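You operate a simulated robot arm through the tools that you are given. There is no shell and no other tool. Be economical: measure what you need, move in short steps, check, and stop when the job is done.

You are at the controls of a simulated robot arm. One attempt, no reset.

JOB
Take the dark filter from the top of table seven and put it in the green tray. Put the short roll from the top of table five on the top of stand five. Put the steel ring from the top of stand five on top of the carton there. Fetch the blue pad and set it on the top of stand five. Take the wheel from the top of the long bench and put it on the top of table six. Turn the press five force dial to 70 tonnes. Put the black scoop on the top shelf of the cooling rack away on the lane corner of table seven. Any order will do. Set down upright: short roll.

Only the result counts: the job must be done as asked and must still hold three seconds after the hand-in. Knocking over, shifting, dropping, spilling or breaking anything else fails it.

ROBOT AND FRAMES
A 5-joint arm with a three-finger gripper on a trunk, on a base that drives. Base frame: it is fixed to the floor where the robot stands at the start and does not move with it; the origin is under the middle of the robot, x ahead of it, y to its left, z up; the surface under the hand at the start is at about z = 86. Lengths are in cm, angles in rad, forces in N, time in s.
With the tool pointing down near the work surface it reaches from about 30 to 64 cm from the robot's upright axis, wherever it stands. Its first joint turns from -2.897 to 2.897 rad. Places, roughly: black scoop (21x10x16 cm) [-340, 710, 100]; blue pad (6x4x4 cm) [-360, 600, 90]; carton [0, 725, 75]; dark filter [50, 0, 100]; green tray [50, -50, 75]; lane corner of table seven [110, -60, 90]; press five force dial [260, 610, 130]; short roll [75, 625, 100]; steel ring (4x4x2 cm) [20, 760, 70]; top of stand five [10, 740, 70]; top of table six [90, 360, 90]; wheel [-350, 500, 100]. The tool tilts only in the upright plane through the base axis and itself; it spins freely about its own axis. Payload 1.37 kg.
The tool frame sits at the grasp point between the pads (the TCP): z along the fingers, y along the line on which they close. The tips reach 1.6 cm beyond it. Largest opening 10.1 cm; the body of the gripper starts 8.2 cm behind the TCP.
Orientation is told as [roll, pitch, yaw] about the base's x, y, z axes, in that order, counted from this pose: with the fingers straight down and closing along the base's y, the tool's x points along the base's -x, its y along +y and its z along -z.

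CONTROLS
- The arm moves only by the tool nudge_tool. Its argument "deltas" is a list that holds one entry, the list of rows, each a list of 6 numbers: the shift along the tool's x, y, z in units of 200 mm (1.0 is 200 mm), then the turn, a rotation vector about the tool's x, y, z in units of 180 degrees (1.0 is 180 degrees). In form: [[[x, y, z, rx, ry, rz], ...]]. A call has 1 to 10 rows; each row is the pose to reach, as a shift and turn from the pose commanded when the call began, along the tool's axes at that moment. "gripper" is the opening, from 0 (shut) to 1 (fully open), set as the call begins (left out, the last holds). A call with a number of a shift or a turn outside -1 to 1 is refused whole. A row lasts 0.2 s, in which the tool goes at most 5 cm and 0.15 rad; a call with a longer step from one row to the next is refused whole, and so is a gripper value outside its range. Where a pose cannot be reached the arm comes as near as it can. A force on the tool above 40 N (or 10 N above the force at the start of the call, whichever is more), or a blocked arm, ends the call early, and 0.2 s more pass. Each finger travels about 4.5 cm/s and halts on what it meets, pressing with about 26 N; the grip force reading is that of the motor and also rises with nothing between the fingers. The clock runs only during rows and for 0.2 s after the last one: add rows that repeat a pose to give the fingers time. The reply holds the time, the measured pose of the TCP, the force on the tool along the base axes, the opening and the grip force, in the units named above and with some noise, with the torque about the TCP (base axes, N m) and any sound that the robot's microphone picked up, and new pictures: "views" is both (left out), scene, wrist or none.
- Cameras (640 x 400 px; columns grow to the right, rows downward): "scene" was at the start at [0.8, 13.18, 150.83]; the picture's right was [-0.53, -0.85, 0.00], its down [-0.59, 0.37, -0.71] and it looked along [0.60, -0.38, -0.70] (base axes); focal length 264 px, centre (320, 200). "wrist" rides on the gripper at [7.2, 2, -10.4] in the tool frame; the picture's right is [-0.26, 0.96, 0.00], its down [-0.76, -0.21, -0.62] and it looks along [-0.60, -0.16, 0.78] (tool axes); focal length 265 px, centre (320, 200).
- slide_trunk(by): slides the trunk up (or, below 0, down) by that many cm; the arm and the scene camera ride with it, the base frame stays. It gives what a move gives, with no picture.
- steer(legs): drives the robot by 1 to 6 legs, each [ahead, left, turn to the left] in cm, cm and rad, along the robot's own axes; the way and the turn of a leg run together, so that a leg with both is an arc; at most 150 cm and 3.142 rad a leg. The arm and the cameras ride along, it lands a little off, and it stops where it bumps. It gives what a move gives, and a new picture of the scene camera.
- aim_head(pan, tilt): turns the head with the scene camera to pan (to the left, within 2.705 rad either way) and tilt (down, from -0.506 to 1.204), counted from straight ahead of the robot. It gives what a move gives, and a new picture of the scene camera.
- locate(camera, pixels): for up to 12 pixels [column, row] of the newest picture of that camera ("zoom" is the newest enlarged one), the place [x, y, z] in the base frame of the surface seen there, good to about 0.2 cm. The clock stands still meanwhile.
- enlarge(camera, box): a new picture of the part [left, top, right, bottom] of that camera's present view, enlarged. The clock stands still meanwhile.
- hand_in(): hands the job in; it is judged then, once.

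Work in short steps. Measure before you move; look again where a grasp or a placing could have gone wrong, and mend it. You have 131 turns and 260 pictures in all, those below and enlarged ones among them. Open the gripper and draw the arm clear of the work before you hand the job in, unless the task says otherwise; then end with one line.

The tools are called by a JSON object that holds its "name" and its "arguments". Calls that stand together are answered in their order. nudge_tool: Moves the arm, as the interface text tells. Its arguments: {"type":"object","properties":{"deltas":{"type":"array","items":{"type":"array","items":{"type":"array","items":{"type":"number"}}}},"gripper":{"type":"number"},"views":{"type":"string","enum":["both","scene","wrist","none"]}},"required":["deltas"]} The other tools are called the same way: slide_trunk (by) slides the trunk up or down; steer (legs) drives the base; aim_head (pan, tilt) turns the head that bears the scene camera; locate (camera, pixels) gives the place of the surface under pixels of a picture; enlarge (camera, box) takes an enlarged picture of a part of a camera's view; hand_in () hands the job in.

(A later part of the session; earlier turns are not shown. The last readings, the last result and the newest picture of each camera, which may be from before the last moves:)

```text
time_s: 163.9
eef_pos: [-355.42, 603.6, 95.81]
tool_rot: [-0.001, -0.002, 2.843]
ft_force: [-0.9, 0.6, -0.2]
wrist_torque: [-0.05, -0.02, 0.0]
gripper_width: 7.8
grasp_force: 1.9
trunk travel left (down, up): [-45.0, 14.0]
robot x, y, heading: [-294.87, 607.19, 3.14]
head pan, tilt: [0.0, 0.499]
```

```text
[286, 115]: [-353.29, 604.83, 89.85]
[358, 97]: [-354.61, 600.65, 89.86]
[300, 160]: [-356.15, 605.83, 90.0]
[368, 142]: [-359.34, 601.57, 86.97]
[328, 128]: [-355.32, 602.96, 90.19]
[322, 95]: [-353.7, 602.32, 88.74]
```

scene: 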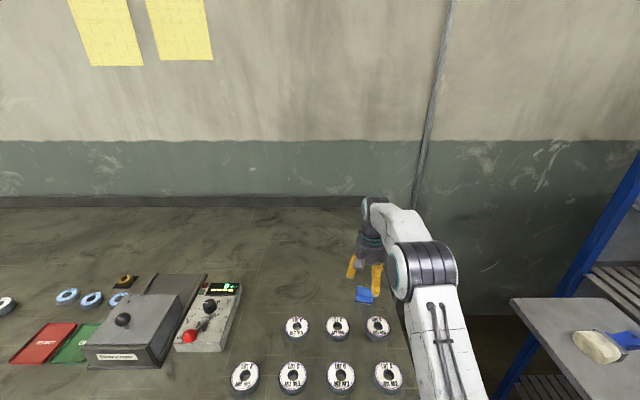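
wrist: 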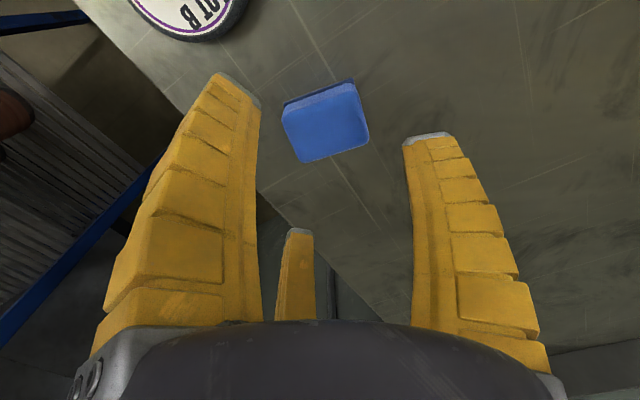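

Pad centre (−355.5,603.25). Descending to z≈88.9 and closing.

{"name": "nudge_tool", "arguments": {"deltas": [[[0, 0.015, 0.12, 0, 0, 0], [0, 0.015, 0.24, 0, 0, 0], [0, 0.015, 0.3, 0, 0, 0], [0, 0.015, 0.345, 0, 0, 0], [0, 0.015, 0.345, 0, 0, 0]]], "views": "wrist"}}

{"name": "nudge_tool", "arguments": {"deltas": [[[0, 0, 0, 0, 0, 0], [0, 0, 0, 0, 0, 0], [0, 0, 0, 0, 0, 0], [0, 0, 0, 0, 0, 0], [0, 0, 0, 0, 0, 0], [0, 0, 0, 0, 0, 0]]], "gripper": 0, "views": "wrist"}}

```text
time_s: 165.1
eef_pos: [-355.49, 603.31, 88.9]
tool_rot: [-0.002, 0.0, 2.843]
ft_force: [0.3, -0.3, 0.0]
wrist_torque: [-0.03, 0.02, 0.01]
gripper_width: 7.81
grasp_force: 1.5
trunk travel left (down, up): [-45.0, 14.0]
robot x, y, heading: [-294.95, 606.54, 3.141]
head pan, tilt: [0.0, 0.499]
```

wrist: 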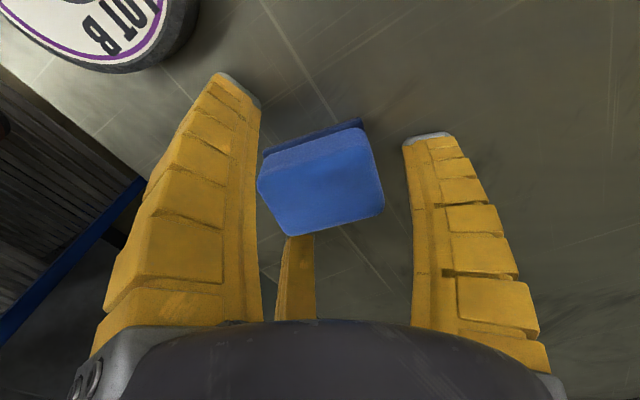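

```text
time_s: 166.5
eef_pos: [-355.66, 603.39, 89.03]
tool_rot: [0.001, -0.003, 2.843]
ft_force: [-0.5, -0.7, 5.1]
wrist_torque: [-0.14, -0.03, 0.0]
gripper_width: 4.13
grasp_force: 26.2
trunk travel left (down, up): [-45.0, 14.0]
robot x, y, heading: [-294.96, 607.01, 3.137]
head pan, tilt: [0.0, 0.499]
```

wrist: 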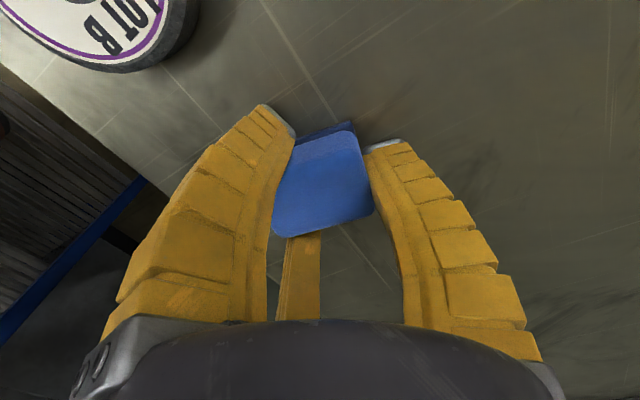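

Pad gripped (4.1 cm). Lifting and drawing back.

{"name": "nudge_tool", "arguments": {"deltas": [[[0, 0, -0.1, 0, 0, 0], [0, 0, -0.25, 0, 0, 0], [0.1, -0.03, -0.45, 0, 0, 0], [0.25, -0.08, -0.6, 0, 0, 0], [0.45, -0.14, -0.75, 0, 0, 0], [0.65, -0.2, -0.85, 0, 0, 0], [0.85, -0.26, -0.95, 0, 0, 0]]], "views": "wrist"}}

{"name": "aim_head", "arguments": {"pan": -0.9, "tilt": 0.4}}

```text
refused: row 5 steps farther than a row can; nothing moved
```

```text
time_s: 167.7
eef_pos: [-355.58, 603.33, 88.88]
tool_rot: [0.001, -0.001, 2.842]
ft_force: [-0.8, -0.8, 6.0]
wrist_torque: [-0.18, 0.02, 0.01]
gripper_width: 4.12
grasp_force: 26.1
trunk travel left (down, up): [-45.0, 14.0]
robot x, y, heading: [-294.9, 606.56, 3.138]
head pan, tilt: [-0.901, 0.4]
```

scene: 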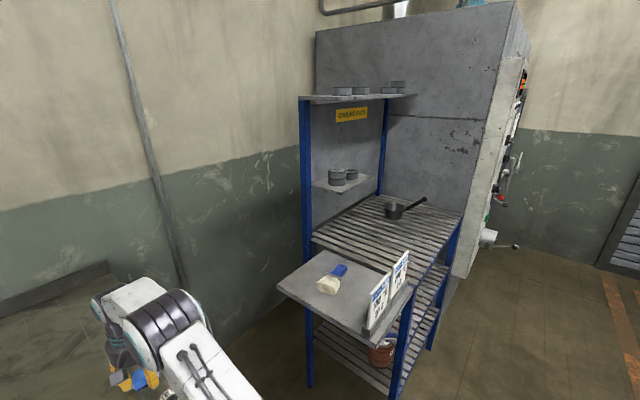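

Scoop visible at (395,210) on the slatted shelf; locating it now, and lifting the pad with smaller steps.

{"name": "locate", "arguments": {"camera": "scene", "pixels": [[394, 206], [388, 212], [412, 207], [425, 199], [360, 240], [450, 225], [320, 237], [408, 285], [295, 280], [372, 325], [330, 185], [355, 100]]}}

{"name": "enlarge", "arguments": {"camera": "scene", "box": [270, 80, 480, 340]}}

{"name": "nudge_tool", "arguments": {"deltas": [[[0, 0, -0.1, 0, 0, 0], [0, 0, -0.25, 0, 0, 0], [0.1, -0.03, -0.45, 0, 0, 0], [0.25, -0.08, -0.55, 0, 0, 0], [0.42, -0.13, -0.65, 0, 0, 0], [0.6, -0.18, -0.75, 0, 0, 0], [0.8, -0.24, -0.82, 0, 0, 0], [0.9, -0.27, -0.9, 0, 0, 0]]], "views": "wrist"}}

```text
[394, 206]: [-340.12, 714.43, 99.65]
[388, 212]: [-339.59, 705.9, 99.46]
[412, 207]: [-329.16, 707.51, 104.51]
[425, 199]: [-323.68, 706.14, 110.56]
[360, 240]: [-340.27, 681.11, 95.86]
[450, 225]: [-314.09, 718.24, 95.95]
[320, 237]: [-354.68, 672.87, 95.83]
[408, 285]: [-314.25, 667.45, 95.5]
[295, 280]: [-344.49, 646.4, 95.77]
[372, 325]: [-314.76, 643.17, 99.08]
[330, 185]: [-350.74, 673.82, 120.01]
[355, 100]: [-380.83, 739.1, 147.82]
```

```text
1.54 times, centred on (375, 210) of scene
```

zoom: 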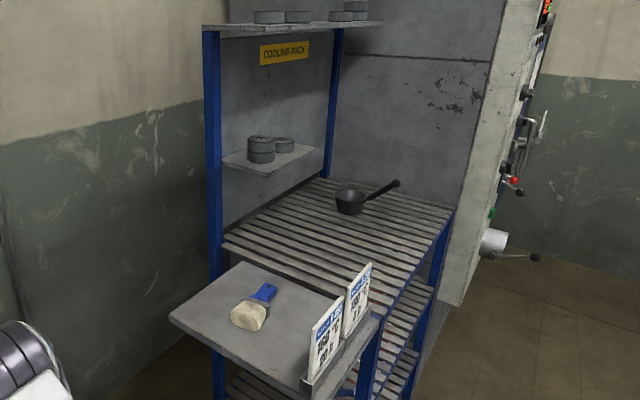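

```text
time_s: 169.5
eef_pos: [-336.75, 603.17, 107.01]
tool_rot: [-0.001, -0.001, 2.843]
ft_force: [0.3, -0.2, -1.5]
wrist_torque: [0.01, 0.03, 0.01]
gripper_width: 4.0
grasp_force: 25.8
trunk travel left (down, up): [-45.0, 14.0]
robot x, y, heading: [-295.2, 606.88, 3.139]
head pan, tilt: [-0.901, 0.4]
```

wrist: 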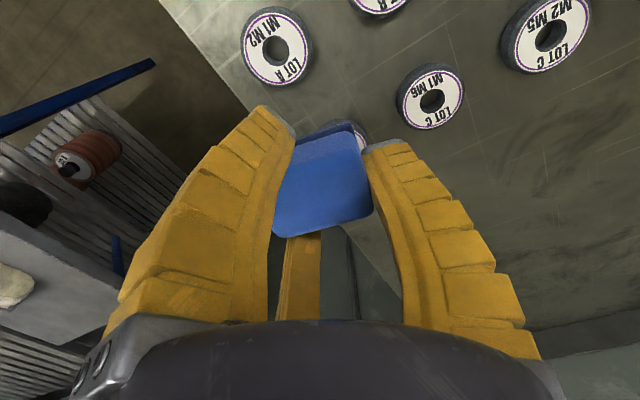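

Pad held. Returning to stand five's west side.

{"name": "steer", "arguments": {"legs": [[-150, 0, 0], [0, -143, 0], [0, 0, -3.139], [80, 0, 0]]}}

{"name": "aim_head", "arguments": {"pan": -0.1, "tilt": 0.8}}

```text
time_s: 195.3
eef_pos: [-20.95, 750.35, 106.87]
tool_rot: [0.0, -0.001, -0.338]
ft_force: [0.9, 0.5, 0.2]
wrist_torque: [-0.03, 0.04, 0.02]
gripper_width: 3.99
grasp_force: 25.7
trunk travel left (down, up): [-45.0, 14.0]
robot x, y, heading: [-63.07, 748.48, -0.043]
head pan, tilt: [-0.901, 0.4]
```

scene: 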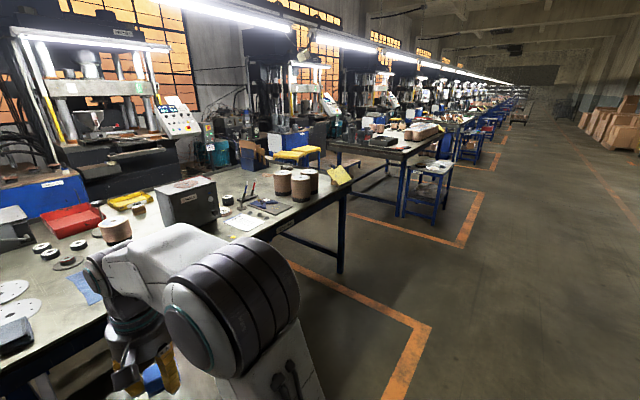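

```text
time_s: 196.4
eef_pos: [-21.0, 750.3, 106.95]
tool_rot: [0.002, 0.001, -0.339]
ft_force: [-0.3, -0.9, -0.9]
wrist_torque: [-0.02, 0.03, 0.0]
gripper_width: 4.0
grasp_force: 26.5
trunk travel left (down, up): [-45.0, 14.0]
robot x, y, heading: [-63.03, 748.84, -0.041]
head pan, tilt: [-0.099, 0.799]
```

scene: 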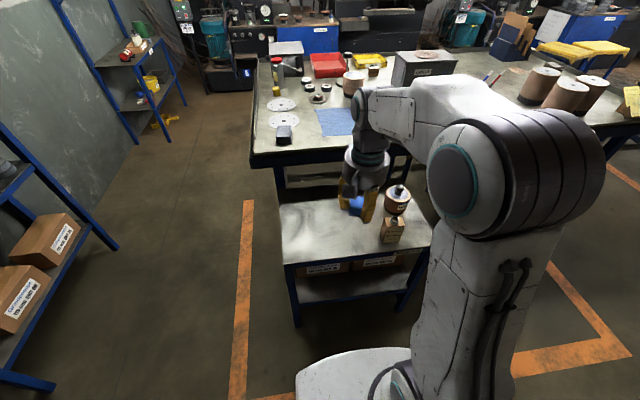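

Driving 20 cm ahead and lowering the trunk 20 cm (tool stays clear of the carton and roll).

{"name": "steer", "arguments": {"legs": [[20, 0, 0.04]]}}

{"name": "nudge_tool", "arguments": {"deltas": [[[-0.12, 0.11, 0, 0, 0, 0], [-0.24, 0.21, 0, 0, 0, 0], [-0.366, 0.314, 0, 0, 0, 0]]], "views": "none"}}

{"name": "slide_trunk", "arguments": {"by": -20}}

{"name": "aim_head", "arguments": {"pan": 0.0, "tilt": 0.8}}

```text
time_s: 198.0
eef_pos: [-0.79, 751.23, 106.91]
tool_rot: [0.001, 0.003, -0.302]
ft_force: [-0.1, -0.5, -1.1]
wrist_torque: [-0.02, 0.01, 0.01]
gripper_width: 4.02
grasp_force: 25.9
trunk travel left (down, up): [-45.0, 14.0]
robot x, y, heading: [-42.47, 748.07, -0.006]
head pan, tilt: [-0.099, 0.799]
```

scene: 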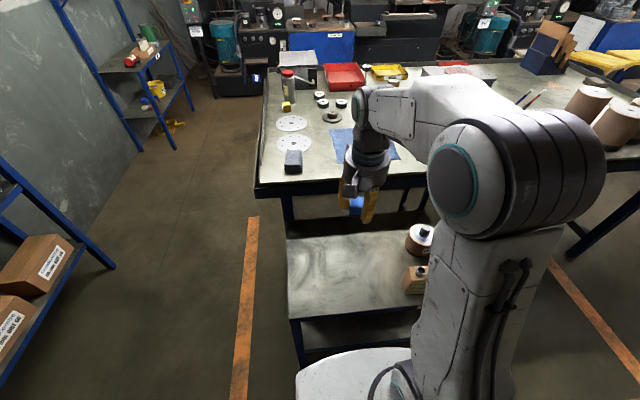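

```text
time_s: 198.8
eef_pos: [8.09, 755.3, 106.86]
tool_rot: [0.001, 0.001, -0.302]
ft_force: [-0.3, -0.4, -0.6]
wrist_torque: [0.0, 0.0, 0.0]
gripper_width: 4.0
grasp_force: 26.1
trunk travel left (down, up): [-45.0, 14.0]
robot x, y, heading: [-42.58, 748.04, -0.011]
head pan, tilt: [-0.099, 0.799]
```

```text
time_s: 201.0
eef_pos: [8.1, 755.3, 86.85]
tool_rot: [0.001, -0.001, -0.301]
ft_force: [1.0, 0.3, 0.1]
wrist_torque: [0.01, 0.02, -0.02]
gripper_width: 4.05
grasp_force: 26.0
trunk travel left (down, up): [-25.0, 34.0]
robot x, y, heading: [-42.59, 747.91, -0.008]
head pan, tilt: [-0.099, 0.799]
```

```text
time_s: 201.6
eef_pos: [8.11, 755.27, 86.86]
tool_rot: [-0.001, 0.0, -0.302]
ft_force: [0.4, 0.7, 0.3]
wrist_torque: [-0.02, 0.02, -0.04]
gripper_width: 4.01
grasp_force: 25.9
trunk travel left (down, up): [-25.0, 34.0]
robot x, y, heading: [-42.46, 747.64, -0.005]
head pan, tilt: [0.0, 0.799]
```

scene: 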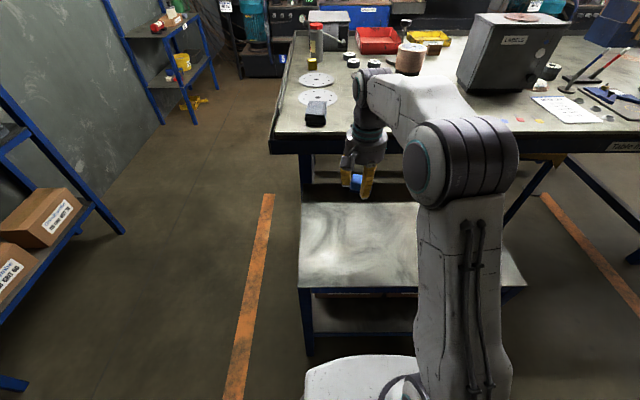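

Lowering the pad to TCP ≈68.4, slowly at the end.

{"name": "nudge_tool", "arguments": {"deltas": [[[0, 0, 0.2, 0, 0, 0], [0, 0, 0.4, 0, 0, 0], [0, 0, 0.6, 0, 0, 0], [0, 0, 0.75, 0, 0, 0], [0, 0, 0.85, 0, 0, 0], [0, 0, 0.89, 0, 0, 0], [0, 0, 0.91, 0, 0, 0], [0, 0, 0.92, 0, 0, 0]]]}}

```text
time_s: 203.4
eef_pos: [8.29, 755.11, 68.36]
tool_rot: [0.001, 0.0, -0.302]
ft_force: [-0.1, 0.1, -0.6]
wrist_torque: [0.01, 0.03, 0.01]
gripper_width: 4.01
grasp_force: 26.2
trunk travel left (down, up): [-25.0, 34.0]
robot x, y, heading: [-42.55, 748.32, -0.007]
head pan, tilt: [0.0, 0.799]
```

scene: 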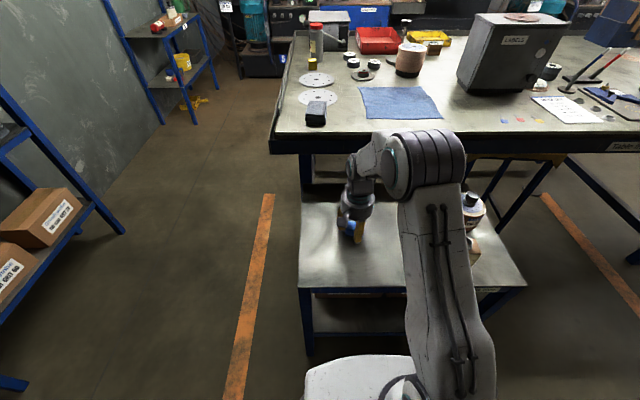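
wrist: 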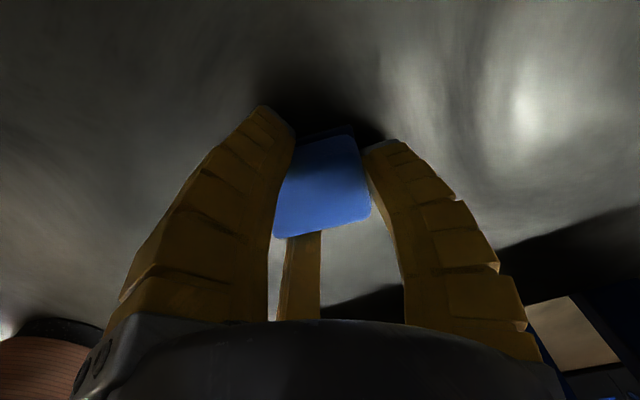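

{"name": "nudge_tool", "arguments": {"deltas": [[[0, 0, 0.01, 0, 0, 0], [0, 0, 0.016, 0, 0, 0], [0, 0, 0.016, 0, 0, 0]]], "views": "none"}}

{"name": "nudge_tool", "arguments": {"deltas": [[[0, 0, 0, 0, 0, 0], [0, 0, 0, 0, 0, 0], [0, 0, 0, 0, 0, 0], [0, 0, 0, 0, 0, 0], [0, 0, 0, 0, 0, 0], [0, 0, 0, 0, 0, 0]]], "gripper": 1, "views": "none"}}

{"name": "nudge_tool", "arguments": {"deltas": [[[0, 0, -0.1, 0, 0, 0], [0, 0, -0.3, 0, 0, 0], [0, 0, -0.5, 0, 0, 0], [0, 0, -0.7, 0, 0, 0], [0, 0, -0.9, 0, 0, 0]]], "views": "wrist"}}

{"name": "slide_trunk", "arguments": {"by": 20}}

```text
time_s: 204.2
eef_pos: [8.0, 755.35, 68.21]
tool_rot: [0.001, 0.001, -0.303]
ft_force: [1.0, 0.1, -0.7]
wrist_torque: [0.0, 0.02, -0.02]
gripper_width: 4.0
grasp_force: 26.3
trunk travel left (down, up): [-25.0, 34.0]
robot x, y, heading: [-42.74, 748.23, -0.009]
head pan, tilt: [0.0, 0.799]
```

```text
time_s: 205.6
eef_pos: [8.08, 755.13, 68.09]
tool_rot: [0.001, -0.001, -0.304]
ft_force: [0.0, -0.3, -0.1]
wrist_torque: [-0.04, -0.01, 0.0]
gripper_width: 10.04
grasp_force: 0.1
trunk travel left (down, up): [-25.0, 34.0]
robot x, y, heading: [-42.61, 747.9, -0.01]
head pan, tilt: [0.0, 0.799]
```

```text
time_s: 206.8
eef_pos: [8.05, 755.31, 86.29]
tool_rot: [0.0, 0.001, -0.302]
ft_force: [0.3, -0.2, -0.1]
wrist_torque: [0.04, 0.03, 0.01]
gripper_width: 10.07
grasp_force: 0.0
trunk travel left (down, up): [-25.0, 34.0]
robot x, y, heading: [-42.62, 747.91, -0.004]
head pan, tilt: [0.0, 0.799]
```

wrist: 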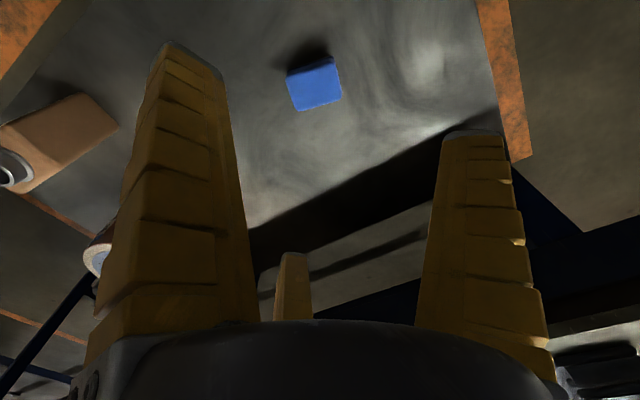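

```text
time_s: 209.0
eef_pos: [8.06, 755.42, 106.2]
tool_rot: [-0.001, 0.0, -0.302]
ft_force: [-0.1, -0.4, 0.2]
wrist_torque: [0.03, -0.01, -0.01]
gripper_width: 10.1
grasp_force: 0.1
trunk travel left (down, up): [-45.0, 14.0]
robot x, y, heading: [-42.77, 748.17, -0.002]
head pan, tilt: [0.0, 0.799]
```

Pad set down on stand five. Next the press dial: driving round by the corridor at y≈537 to x≈150 and looking.

{"name": "steer", "arguments": {"legs": [[-50, 0, 0], [0, -150, 0], [0, -61, 0], [150, 0, 0], [85, 0, 0]]}}

{"name": "aim_head", "arguments": {"pan": 0.4, "tilt": 0.5}}

```text
time_s: 233.2
eef_pos: [192.82, 542.44, 106.21]
tool_rot: [0.0, 0.0, -0.307]
ft_force: [-0.7, 0.3, 0.6]
wrist_torque: [0.02, -0.02, -0.02]
gripper_width: 10.04
grasp_force: 0.0
trunk travel left (down, up): [-45.0, 14.0]
robot x, y, heading: [142.35, 534.82, -0.012]
head pan, tilt: [0.0, 0.799]
```

scene: 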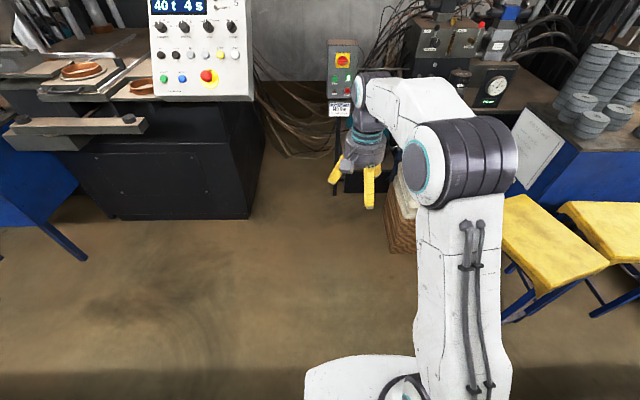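

```text
time_s: 234.0
eef_pos: [192.89, 542.36, 106.28]
tool_rot: [0.0, 0.0, -0.307]
ft_force: [-1.0, 0.3, -0.8]
wrist_torque: [-0.02, 0.03, -0.01]
gripper_width: 10.05
grasp_force: 0.0
trunk travel left (down, up): [-45.0, 14.0]
robot x, y, heading: [142.1, 535.28, -0.011]
head pan, tilt: [0.4, 0.499]
```

scene: 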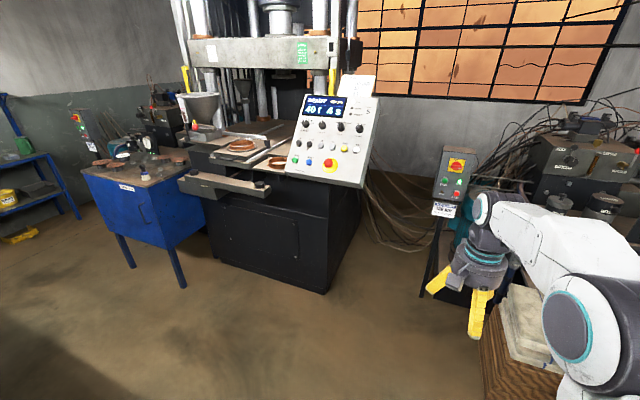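

The press panel is at (330,135). Enlarging it and locating dial and surroundings.

{"name": "enlarge", "arguments": {"camera": "scene", "box": [280, 80, 390, 190]}}

{"name": "locate", "arguments": {"camera": "scene", "pixels": [[307, 125], [323, 126], [341, 128], [298, 95], [375, 100], [290, 170], [362, 185], [325, 292], [200, 255], [240, 190], [315, 115], [350, 160]]}}

```text
3.64 times, centred on (335, 135) of scene
```

zoom: 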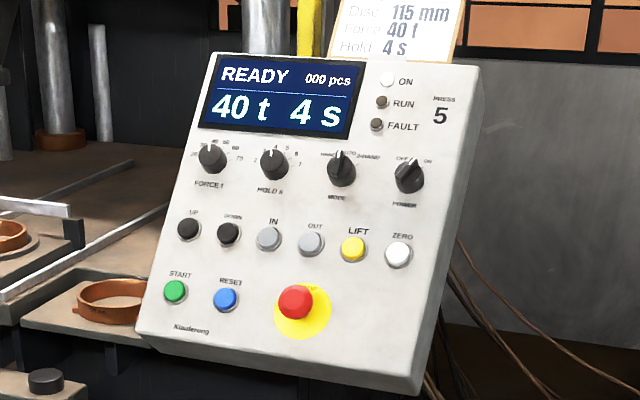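

```text
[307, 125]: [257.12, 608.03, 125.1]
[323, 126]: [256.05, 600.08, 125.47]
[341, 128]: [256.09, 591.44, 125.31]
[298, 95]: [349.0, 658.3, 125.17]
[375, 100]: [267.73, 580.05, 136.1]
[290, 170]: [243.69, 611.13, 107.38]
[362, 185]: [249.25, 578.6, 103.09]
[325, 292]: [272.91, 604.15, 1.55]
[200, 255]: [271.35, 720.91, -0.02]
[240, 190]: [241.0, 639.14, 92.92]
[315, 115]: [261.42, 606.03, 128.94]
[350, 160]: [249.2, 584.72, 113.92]
```

Zooming tight on the force dial.

{"name": "enlarge", "arguments": {"camera": "scene", "box": [298, 114, 328, 136]}}

{"name": "steer", "arguments": {"legs": [[45, 0, 0], [0, 72, 0]]}}

```text
16.00 times, centred on (313, 125) of scene
```

zoom: 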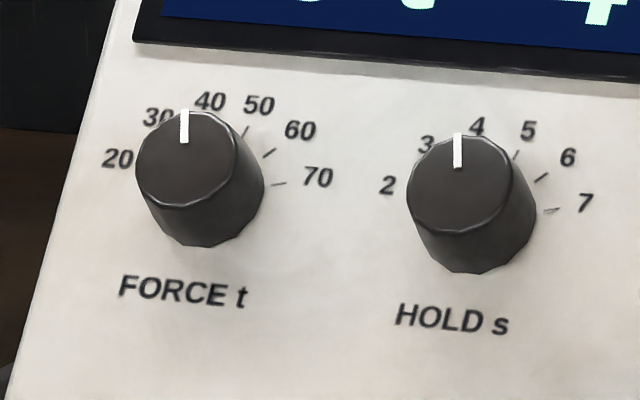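

```text
time_s: 240.2
eef_pos: [237.78, 613.5, 106.32]
tool_rot: [-0.002, 0.003, -0.317]
ft_force: [-19.8, -15.0, -3.3]
wrist_torque: [0.19, 0.07, -1.87]
gripper_width: 9.78
grasp_force: 0.1
trunk travel left (down, up): [-45.0, 14.0]
robot x, y, heading: [187.36, 606.73, -0.02]
head pan, tilt: [0.4, 0.499]
```

scene: 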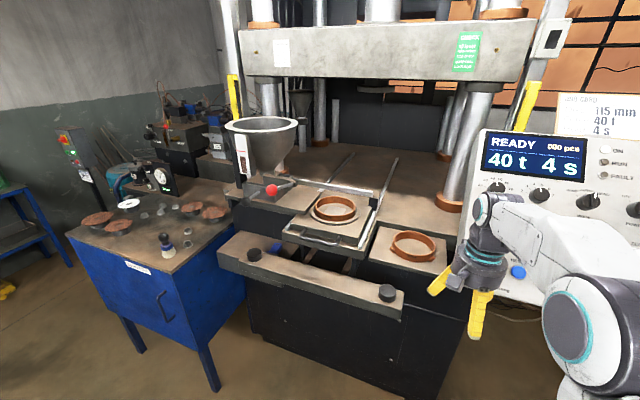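

The gripper is touching something (−20,−15 N); backing straight off 25 cm.

{"name": "steer", "arguments": {"legs": [[-22, 0, 0.015]]}}

{"name": "enlarge", "arguments": {"camera": "scene", "box": [200, 60, 640, 335]}}

```text
time_s: 241.9
eef_pos: [215.41, 614.66, 106.25]
tool_rot: [-0.004, 0.007, -0.298]
ft_force: [-0.1, -0.6, 0.2]
wrist_torque: [0.03, 0.02, 0.03]
gripper_width: 10.05
grasp_force: 0.1
trunk travel left (down, up): [-45.0, 14.0]
robot x, y, heading: [165.1, 606.96, -0.005]
head pan, tilt: [0.4, 0.499]
```

scene: 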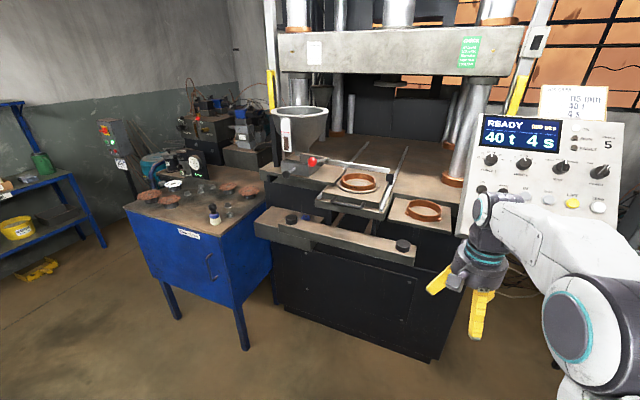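

```text
1.45 times, centred on (420, 198) of scene
```

zoom: 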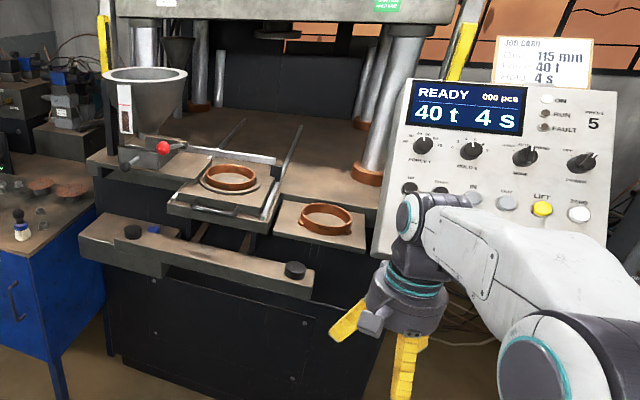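

Nothing seems disturbed. Now bring the tool in, undo its spin, then tilt it ~0.88 rad forward to match the panel's normal.

{"name": "nudge_tool", "arguments": {"deltas": [[[0.07, -0.08, -0.1, 0, 0, -0.03], [0.14, -0.16, -0.2, 0, 0, -0.06], [0.21, -0.24, -0.3, 0, 0, -0.095], [0.28, -0.32, -0.4, 0, 0, -0.095], [0.34, -0.4, -0.5, 0, 0, -0.095], [0.4, -0.473, -0.6, 0, 0, -0.095], [0.4, -0.473, -0.6, 0, 0, -0.095]]], "views": "none", "gripper": 0.5}}

{"name": "nudge_tool", "arguments": {"deltas": [[[0, 0, 0, 0, -0.045, 0], [0, 0, 0, 0, -0.09, 0], [0, 0, 0, 0, -0.135, 0], [0, 0, 0, 0, -0.18, 0], [0, 0, 0, 0, -0.225, 0], [0, 0, 0, 0, -0.27, 0], [0, 0, 0, 0, -0.281, 0], [0, 0, 0, 0, -0.281, 0]]]}}

```text
time_s: 243.5
eef_pos: [204.95, 608.13, 118.51]
tool_rot: [0.0, 0.008, -0.001]
ft_force: [0.0, -0.4, 0.0]
wrist_torque: [-0.03, 0.02, 0.04]
gripper_width: 5.44
grasp_force: 2.8
trunk travel left (down, up): [-45.0, 14.0]
robot x, y, heading: [165.23, 606.93, -0.007]
head pan, tilt: [0.4, 0.499]
```

```text
time_s: 245.3
eef_pos: [205.14, 607.14, 118.32]
tool_rot: [0.004, -0.876, -0.001]
ft_force: [-0.1, 0.1, 0.4]
wrist_torque: [0.01, -0.02, 0.01]
gripper_width: 5.44
grasp_force: 2.4
out of reach, approached as far as the arm can: row 4, 5, 6, 7, 8
trunk travel left (down, up): [-45.0, 14.0]
robot x, y, heading: [164.63, 607.18, -0.004]
head pan, tilt: [0.4, 0.499]
```

scene: 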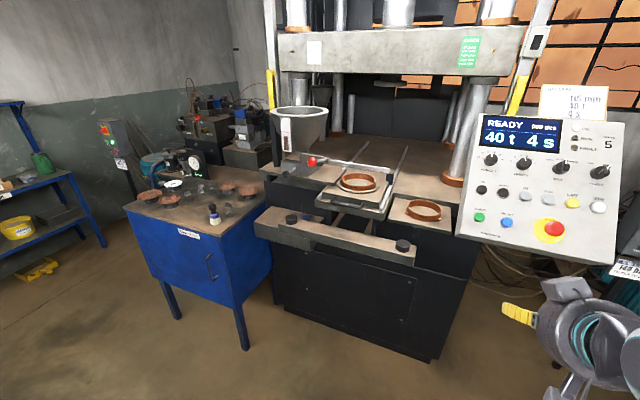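
wrist: 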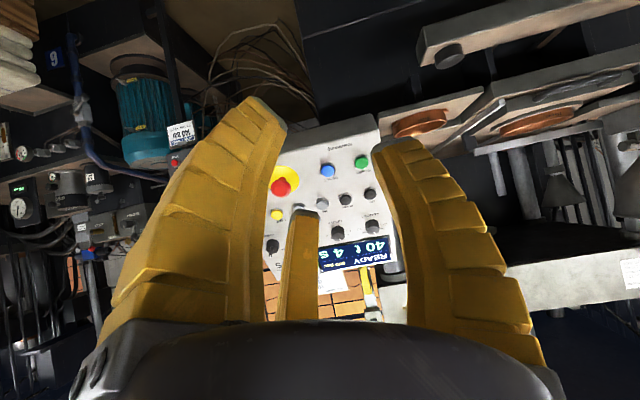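

Tilt reached. The panel is clearly seen in the scene; locating dial, panel face, and reading the scale.

{"name": "enlarge", "arguments": {"camera": "scene", "box": [470, 140, 550, 190]}}

{"name": "locate", "arguments": {"camera": "scene", "pixels": [[491, 160], [489, 162], [524, 164], [507, 165], [507, 180], [475, 165], [485, 120], [615, 130], [470, 230], [605, 258], [490, 170], [560, 180]]}}

```text
8.00 times, centred on (510, 165) of scene
```

zoom: 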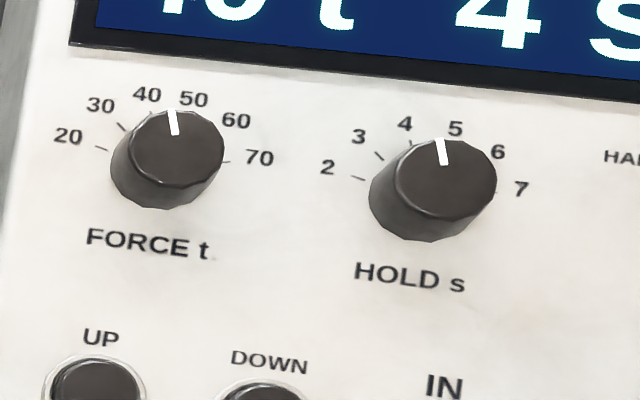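

```text
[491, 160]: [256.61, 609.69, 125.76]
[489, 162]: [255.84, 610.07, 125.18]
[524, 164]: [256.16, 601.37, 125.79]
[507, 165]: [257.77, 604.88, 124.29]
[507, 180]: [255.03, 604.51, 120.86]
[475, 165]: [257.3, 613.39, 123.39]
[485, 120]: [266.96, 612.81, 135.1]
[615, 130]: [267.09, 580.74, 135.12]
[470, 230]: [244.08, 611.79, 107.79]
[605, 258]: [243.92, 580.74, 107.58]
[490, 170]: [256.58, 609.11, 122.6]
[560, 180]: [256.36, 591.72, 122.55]
```

Refining with the zoom picture: cap centre and edges.

{"name": "locate", "arguments": {"camera": "zoom", "pixels": [[176, 152], [136, 150], [218, 152], [178, 120], [170, 178], [433, 178], [393, 178], [488, 178], [173, 122]]}}

```text
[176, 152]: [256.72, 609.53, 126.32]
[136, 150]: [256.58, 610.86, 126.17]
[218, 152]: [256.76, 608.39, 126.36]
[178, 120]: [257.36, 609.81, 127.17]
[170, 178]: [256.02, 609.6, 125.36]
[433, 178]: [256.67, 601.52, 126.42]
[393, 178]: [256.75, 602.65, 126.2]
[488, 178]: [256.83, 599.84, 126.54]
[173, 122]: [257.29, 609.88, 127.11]
```

Cap centre (256.7,609.55,126.25), standing 2 cm proud. Raising the trunk 14 and driving to a standoff ~10 cm off the dial.

{"name": "slide_trunk", "arguments": {"by": 14}}

{"name": "steer", "arguments": {"legs": [[34, 2.4, 0.004]]}}

```text
time_s: 247.0
eef_pos: [205.07, 607.2, 132.29]
tool_rot: [0.004, -0.874, 0.0]
ft_force: [-0.2, -0.7, 0.4]
wrist_torque: [-0.02, 0.0, 0.01]
gripper_width: 5.44
grasp_force: 2.9
trunk travel left (down, up): [-59.0, 0.0]
robot x, y, heading: [164.86, 606.91, -0.003]
head pan, tilt: [0.4, 0.499]
```

```text
time_s: 249.3
eef_pos: [239.55, 609.59, 132.11]
tool_rot: [0.003, -0.873, -0.001]
ft_force: [1.1, -0.4, -0.2]
wrist_torque: [0.0, 0.01, -0.04]
gripper_width: 5.42
grasp_force: 3.2
trunk travel left (down, up): [-59.0, 0.0]
robot x, y, heading: [199.46, 609.29, -0.0]
head pan, tilt: [0.4, 0.499]
```

scene: 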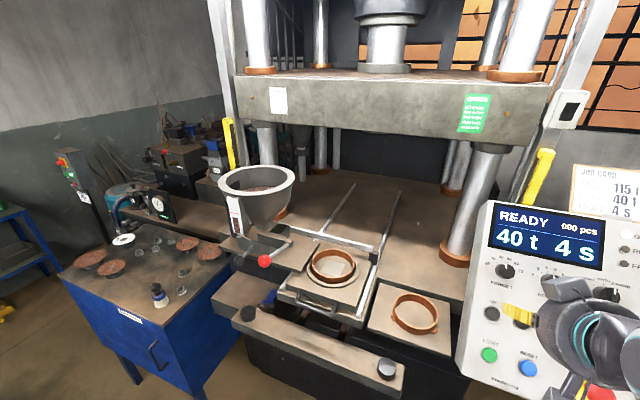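

Aligned in y (609.6). Moving to a standoff ~8 cm in front of the cap and viewing with wrist camera.

{"name": "nudge_tool", "arguments": {"deltas": [[[-0.11, 0, 0.12, 0, 0, 0], [-0.22, 0, 0.25, 0, 0, 0], [-0.328, 0, 0.38, 0, 0, 0], [-0.328, 0, 0.446, 0, 0, 0], [-0.328, 0, 0.446, 0, 0, 0]]], "gripper": 0.5}}

```text
time_s: 250.5
eef_pos: [250.62, 609.5, 131.64]
tool_rot: [0.004, -0.876, -0.001]
ft_force: [0.4, -0.7, -0.5]
wrist_torque: [-0.02, -0.01, -0.03]
gripper_width: 5.43
grasp_force: 2.7
trunk travel left (down, up): [-59.0, 0.0]
robot x, y, heading: [199.31, 609.2, -0.001]
head pan, tilt: [0.4, 0.499]
```

scene: 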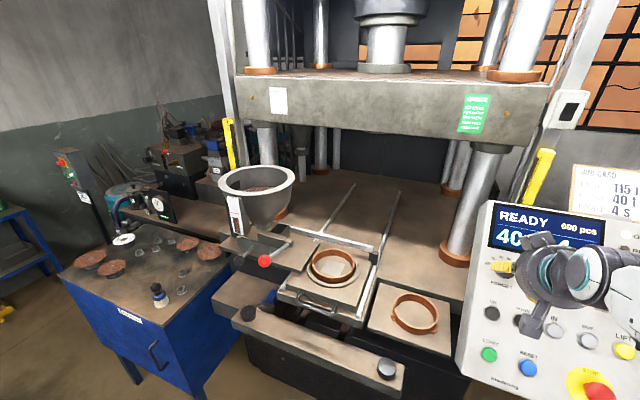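
wrist: 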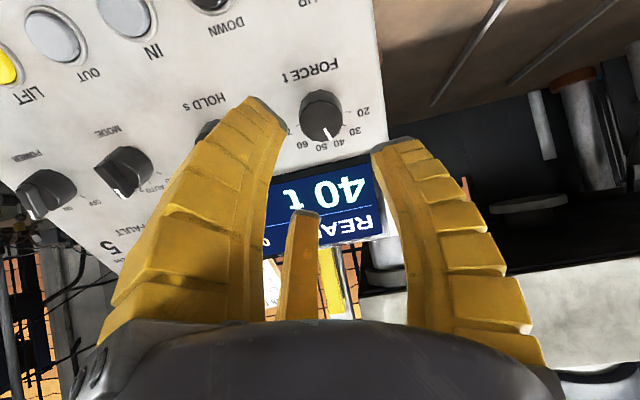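

Dial sits between the fingers. Checking the cap's position from the wrist camera.

{"name": "locate", "arguments": {"camera": "wrist", "pixels": [[321, 117], [302, 115], [342, 112], [323, 138], [320, 95], [300, 75], [290, 105]]}}

```text
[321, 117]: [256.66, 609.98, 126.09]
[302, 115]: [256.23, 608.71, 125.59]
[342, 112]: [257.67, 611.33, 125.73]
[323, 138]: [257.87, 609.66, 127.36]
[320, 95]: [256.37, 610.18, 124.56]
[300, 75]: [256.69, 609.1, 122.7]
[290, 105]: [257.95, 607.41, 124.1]
```

Advancing ~8.2 cm along the tool axis onto the dial, with small corrections.

{"name": "nudge_tool", "arguments": {"deltas": [[[0.01, 0.012, 0.1, 0, 0, 0], [0.01, 0.012, 0.2, 0, 0, 0], [0.01, 0.012, 0.3, 0, 0, 0], [0.01, 0.012, 0.36, 0, 0, 0], [0.01, 0.012, 0.4, 0, 0, 0], [0.01, 0.012, 0.41, 0, 0, 0], [0.01, 0.012, 0.41, 0, 0, 0]]], "gripper": 0.5}}

```text
time_s: 252.1
eef_pos: [256.74, 609.86, 126.13]
tool_rot: [0.007, -0.877, 0.0]
ft_force: [0.0, 0.7, -0.1]
wrist_torque: [-0.02, 0.01, 0.04]
gripper_width: 5.41
grasp_force: 3.2
trunk travel left (down, up): [-59.0, 0.0]
robot x, y, heading: [199.61, 610.0, -0.006]
head pan, tilt: [0.4, 0.499]
```

scene: 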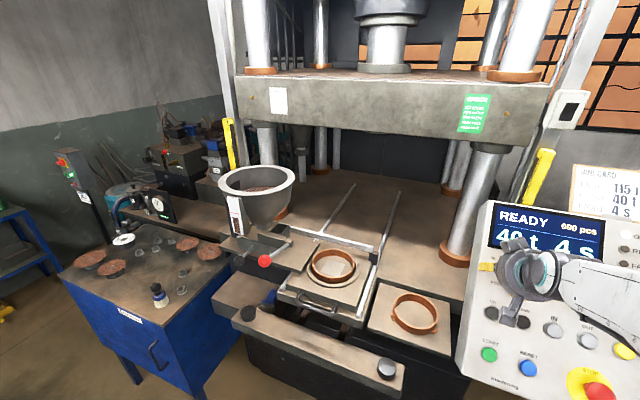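
wrist: 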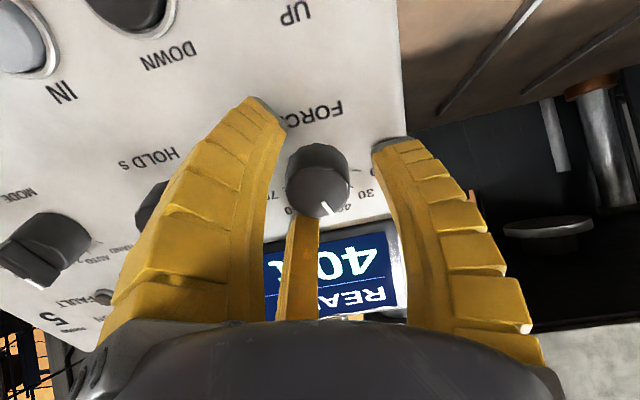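

Positioned on the dial, centred. Closing the gripper.

{"name": "nudge_tool", "arguments": {"deltas": [[[0, 0, 0, 0, 0, 0], [0, 0, 0, 0, 0, 0], [0, 0, 0, 0, 0, 0], [0, 0, 0, 0, 0, 0]]], "gripper": 0, "views": "wrist"}}

```text
time_s: 253.1
eef_pos: [256.9, 609.75, 126.49]
tool_rot: [0.009, -0.883, -0.001]
ft_force: [5.4, -6.9, 15.7]
wrist_torque: [-0.1, -0.05, -0.12]
gripper_width: 2.66
grasp_force: 27.9
trunk travel left (down, up): [-59.0, 0.0]
robot x, y, heading: [199.43, 609.1, 0.001]
head pan, tilt: [0.4, 0.499]
```

wrist: 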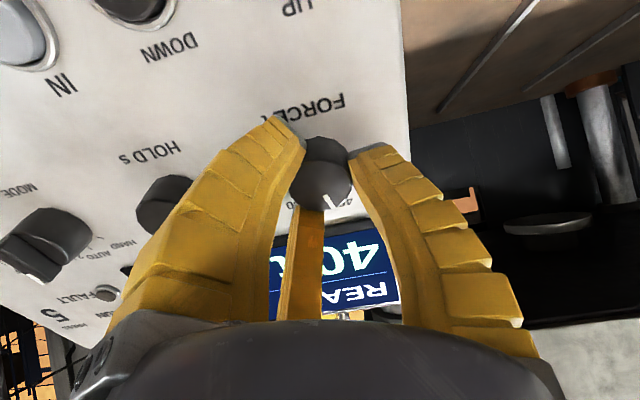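

Gripped (2.66 cm) with a small sideways load; easing by 0.35 cm and turning 45° clockwise first, then reading the display.

{"name": "nudge_tool", "arguments": {"deltas": [[[-0.017, -0.005, 0, 0, 0, 0], [-0.017, -0.005, 0, 0, 0, 0.04], [-0.017, -0.005, 0, 0, 0, 0.08], [-0.017, -0.005, 0, 0, 0, 0.12], [-0.017, -0.005, 0, 0, 0, 0.16], [-0.017, -0.005, 0, 0, 0, 0.2], [-0.017, -0.005, 0, 0, 0, 0.25], [-0.017, -0.005, 0, 0, 0, 0.25]]]}}

```text
refused: row 7 steps farther than a row can; nothing moved
```

Redo with smaller turning steps.

{"name": "nudge_tool", "arguments": {"deltas": [[[-0.017, -0.005, 0, 0, 0, 0], [-0.017, -0.005, 0, 0, 0, 0.04], [-0.017, -0.005, 0, 0, 0, 0.08], [-0.017, -0.005, 0, 0, 0, 0.12], [-0.017, -0.005, 0, 0, 0, 0.16], [-0.017, -0.005, 0, 0, 0, 0.2], [-0.017, -0.005, 0, 0, 0, 0.24], [-0.017, -0.005, 0, 0, 0, 0.25]]]}}

```text
time_s: 254.9
eef_pos: [256.88, 609.76, 126.47]
tool_rot: [0.707, -0.571, -1.0]
ft_force: [1.2, -1.0, 7.9]
wrist_torque: [-0.02, -0.04, -0.05]
gripper_width: 2.53
grasp_force: 27.7
trunk travel left (down, up): [-59.0, 0.0]
robot x, y, heading: [199.42, 609.32, -0.004]
head pan, tilt: [0.4, 0.499]
```

scene: 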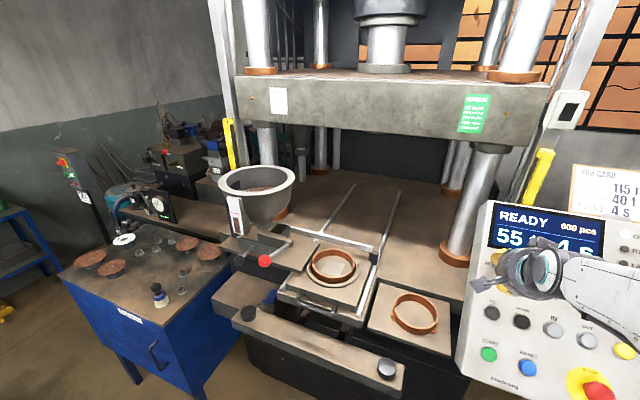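
wrist: 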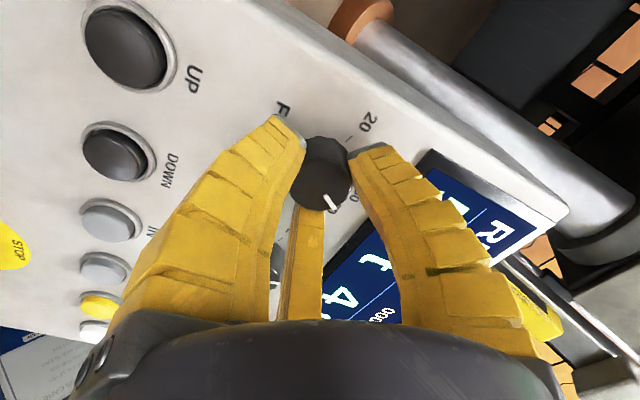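

Display reads 55 after 45°, so another 45° gives 70.

{"name": "nudge_tool", "arguments": {"deltas": [[[0, 0, 0, 0, 0, 0.04], [0, 0, 0, 0, 0, 0.08], [0, 0, 0, 0, 0, 0.12], [0, 0, 0, 0, 0, 0.16], [0, 0, 0, 0, 0, 0.2], [0, 0, 0, 0, 0, 0.24], [0, 0, 0, 0, 0, 0.25], [0, 0, 0, 0, 0, 0.25]]]}}

{"name": "enlarge", "arguments": {"camera": "scene", "box": [480, 190, 640, 300]}}

```text
time_s: 256.7
eef_pos: [256.9, 609.65, 126.43]
tool_rot: [0.875, 0.004, -1.566]
ft_force: [-2.0, -2.7, 3.4]
wrist_torque: [-0.12, 0.0, 0.05]
gripper_width: 2.51
grasp_force: 28.3
trunk travel left (down, up): [-59.0, 0.0]
robot x, y, heading: [199.66, 609.17, -0.002]
head pan, tilt: [0.4, 0.499]
```

scene: 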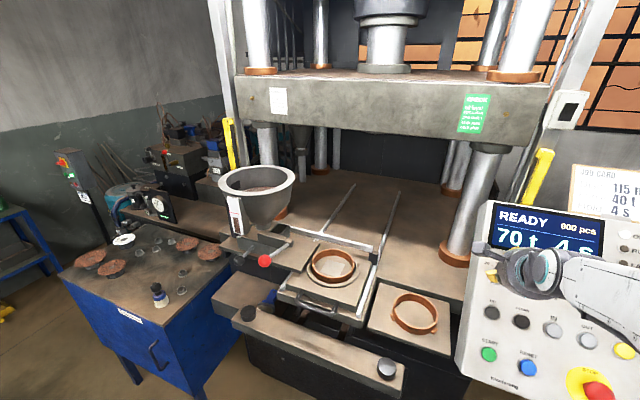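
wrist: 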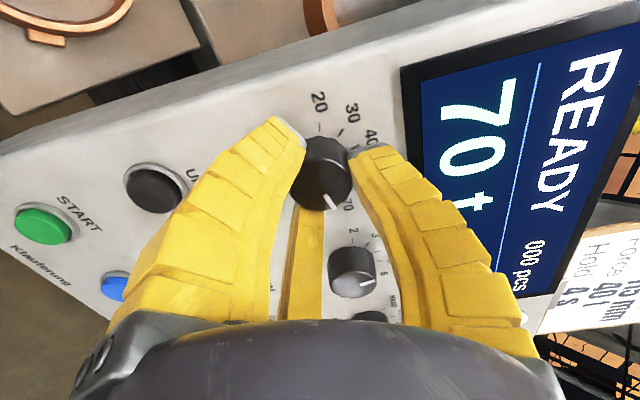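

```text
3.64 times, centred on (560, 245) of scene
```

zoom: 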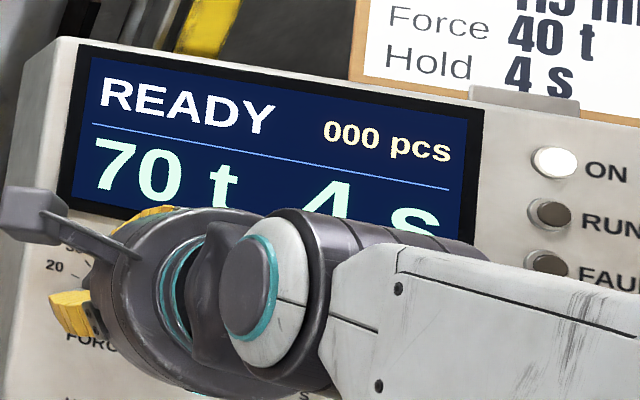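

Display reads 70 t. Opening to 0.45 and retreating along the tool axis.

{"name": "nudge_tool", "arguments": {"deltas": [[[0, 0, 0, 0, 0, 0], [0, 0, 0, 0, 0, 0], [0, 0, 0, 0, 0, 0], [0, 0, 0, 0, 0, 0]]], "gripper": 0.5, "views": "none"}}

{"name": "nudge_tool", "arguments": {"deltas": [[[0, 0, -0.05, 0, 0, 0], [0, 0, -0.15, 0, 0, 0], [0, 0, -0.3, 0, 0, 0], [0, 0, -0.45, 0, 0, 0], [0, 0, -0.5, 0, 0, 0]]]}}

{"name": "steer", "arguments": {"legs": [[-35, 0, 0]]}}

{"name": "enlarge", "arguments": {"camera": "scene", "box": [450, 100, 640, 240]}}

```text
time_s: 257.7
eef_pos: [257.02, 609.62, 126.52]
tool_rot: [0.876, 0.003, -1.568]
ft_force: [-0.2, 0.2, 1.0]
wrist_torque: [-0.02, 0.01, 0.0]
gripper_width: 5.45
grasp_force: 2.7
trunk travel left (down, up): [-59.0, 0.0]
robot x, y, heading: [199.4, 609.41, -0.006]
head pan, tilt: [0.4, 0.499]
```

```text
time_s: 258.9
eef_pos: [249.17, 609.72, 132.81]
tool_rot: [0.875, 0.003, -1.568]
ft_force: [-0.5, -0.1, 0.8]
wrist_torque: [0.03, 0.03, 0.01]
gripper_width: 5.42
grasp_force: 2.7
trunk travel left (down, up): [-59.0, 0.0]
robot x, y, heading: [199.38, 609.2, -0.004]
head pan, tilt: [0.4, 0.499]
```

scene: 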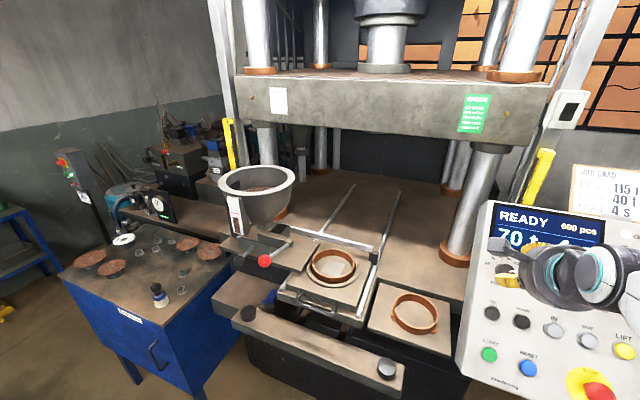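
wrist: 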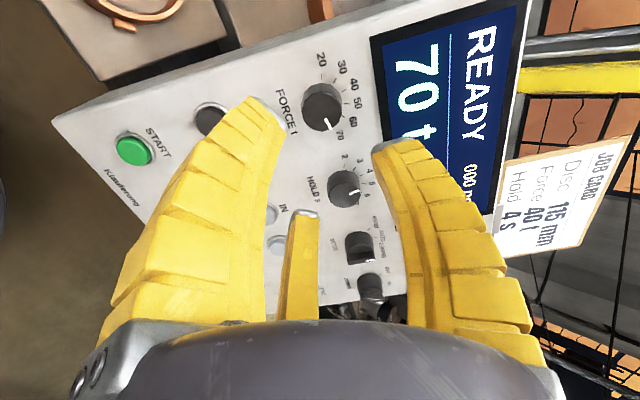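

```text
time_s: 261.1
eef_pos: [214.18, 609.72, 132.89]
tool_rot: [0.876, 0.005, -1.572]
ft_force: [-1.4, 0.3, 0.5]
wrist_torque: [0.0, -0.02, 0.02]
gripper_width: 5.47
grasp_force: 2.6
trunk travel left (down, up): [-59.0, 0.0]
robot x, y, heading: [164.61, 609.28, -0.011]
head pan, tilt: [0.4, 0.499]
```

scene: 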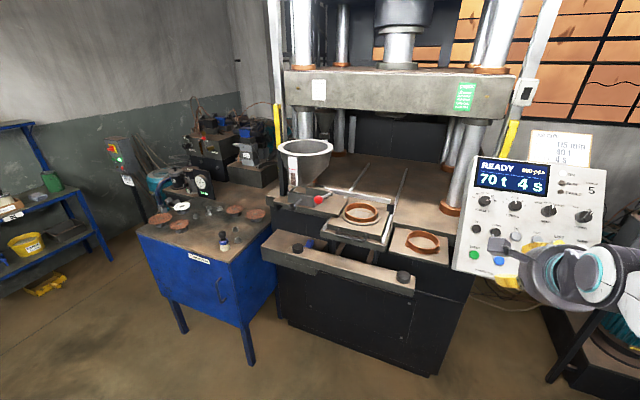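

```text
2.86 times, centred on (545, 170) of scene
```

zoom: 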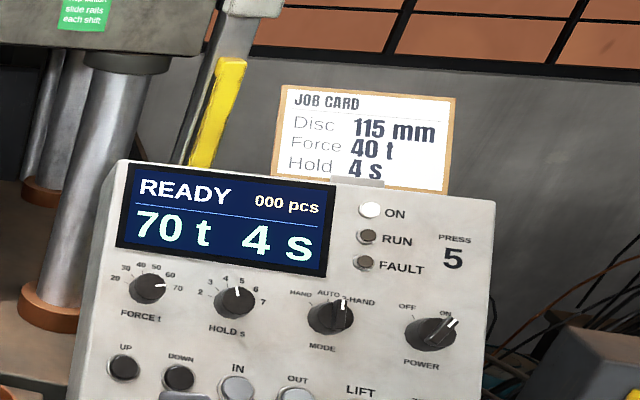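

Dial is at 70 t. Untilting the tool, undoing the spin, trunk back down.

{"name": "nudge_tool", "arguments": {"deltas": [[[0, 0, 0, 0.045, 0, 0], [0, 0, 0, 0.09, 0, 0], [0, 0, 0, 0.135, 0, 0], [0, 0, 0, 0.18, 0, 0], [0, 0, 0, 0.225, 0, 0], [0, 0, 0, 0.27, 0, 0], [0, 0, 0, 0.279, 0, 0]]], "gripper": 1, "views": "none"}}

{"name": "nudge_tool", "arguments": {"deltas": [[[0, 0.1, 0, 0, 0, -0.045], [0, 0.2, 0, 0, 0, -0.09], [0, 0.3, 0, 0, 0, -0.135], [0, 0.4, 0, 0, 0, -0.18], [0, 0.4, 0, 0, 0, -0.225], [0, 0.4, 0, 0, 0, -0.27], [0, 0.4, 0, 0, 0, -0.315], [0, 0.4, 0, 0, 0, -0.36], [0, 0.4, 0, 0, 0, -0.405], [0, 0.4, 0, 0, 0, -0.45]]], "views": "wrist"}}

{"name": "slide_trunk", "arguments": {"by": -14}}

```text
time_s: 262.7
eef_pos: [214.23, 609.7, 132.87]
tool_rot: [-0.001, -0.001, -1.572]
ft_force: [-1.2, -0.2, 0.5]
wrist_torque: [0.01, -0.01, 0.0]
gripper_width: 10.07
grasp_force: 0.0
trunk travel left (down, up): [-59.0, 0.0]
robot x, y, heading: [164.53, 609.54, -0.008]
head pan, tilt: [0.4, 0.499]
```

```text
time_s: 264.9
eef_pos: [219.41, 609.8, 130.97]
tool_rot: [-0.001, -0.001, -0.156]
ft_force: [-0.4, -0.3, -0.1]
wrist_torque: [0.0, 0.0, 0.03]
gripper_width: 10.07
grasp_force: 0.1
out of reach, approached as far as the arm can: row 3, 4, 5, 6, 7, 8, 9, 10
trunk travel left (down, up): [-59.0, 0.0]
robot x, y, heading: [164.43, 609.84, -0.004]
head pan, tilt: [0.4, 0.499]
```

wrist: 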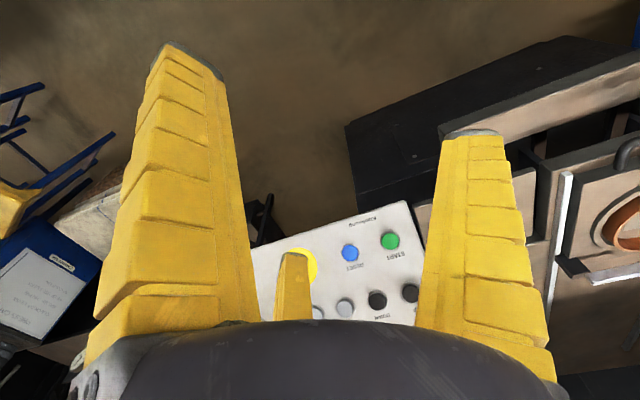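

```text
time_s: 266.6
eef_pos: [219.4, 609.82, 117.01]
tool_rot: [-0.001, 0.002, -0.155]
ft_force: [0.3, 0.9, 0.2]
wrist_torque: [0.02, -0.02, 0.0]
gripper_width: 10.09
grasp_force: 0.1
trunk travel left (down, up): [-45.0, 14.0]
robot x, y, heading: [164.6, 609.6, -0.008]
head pan, tilt: [0.4, 0.499]
```

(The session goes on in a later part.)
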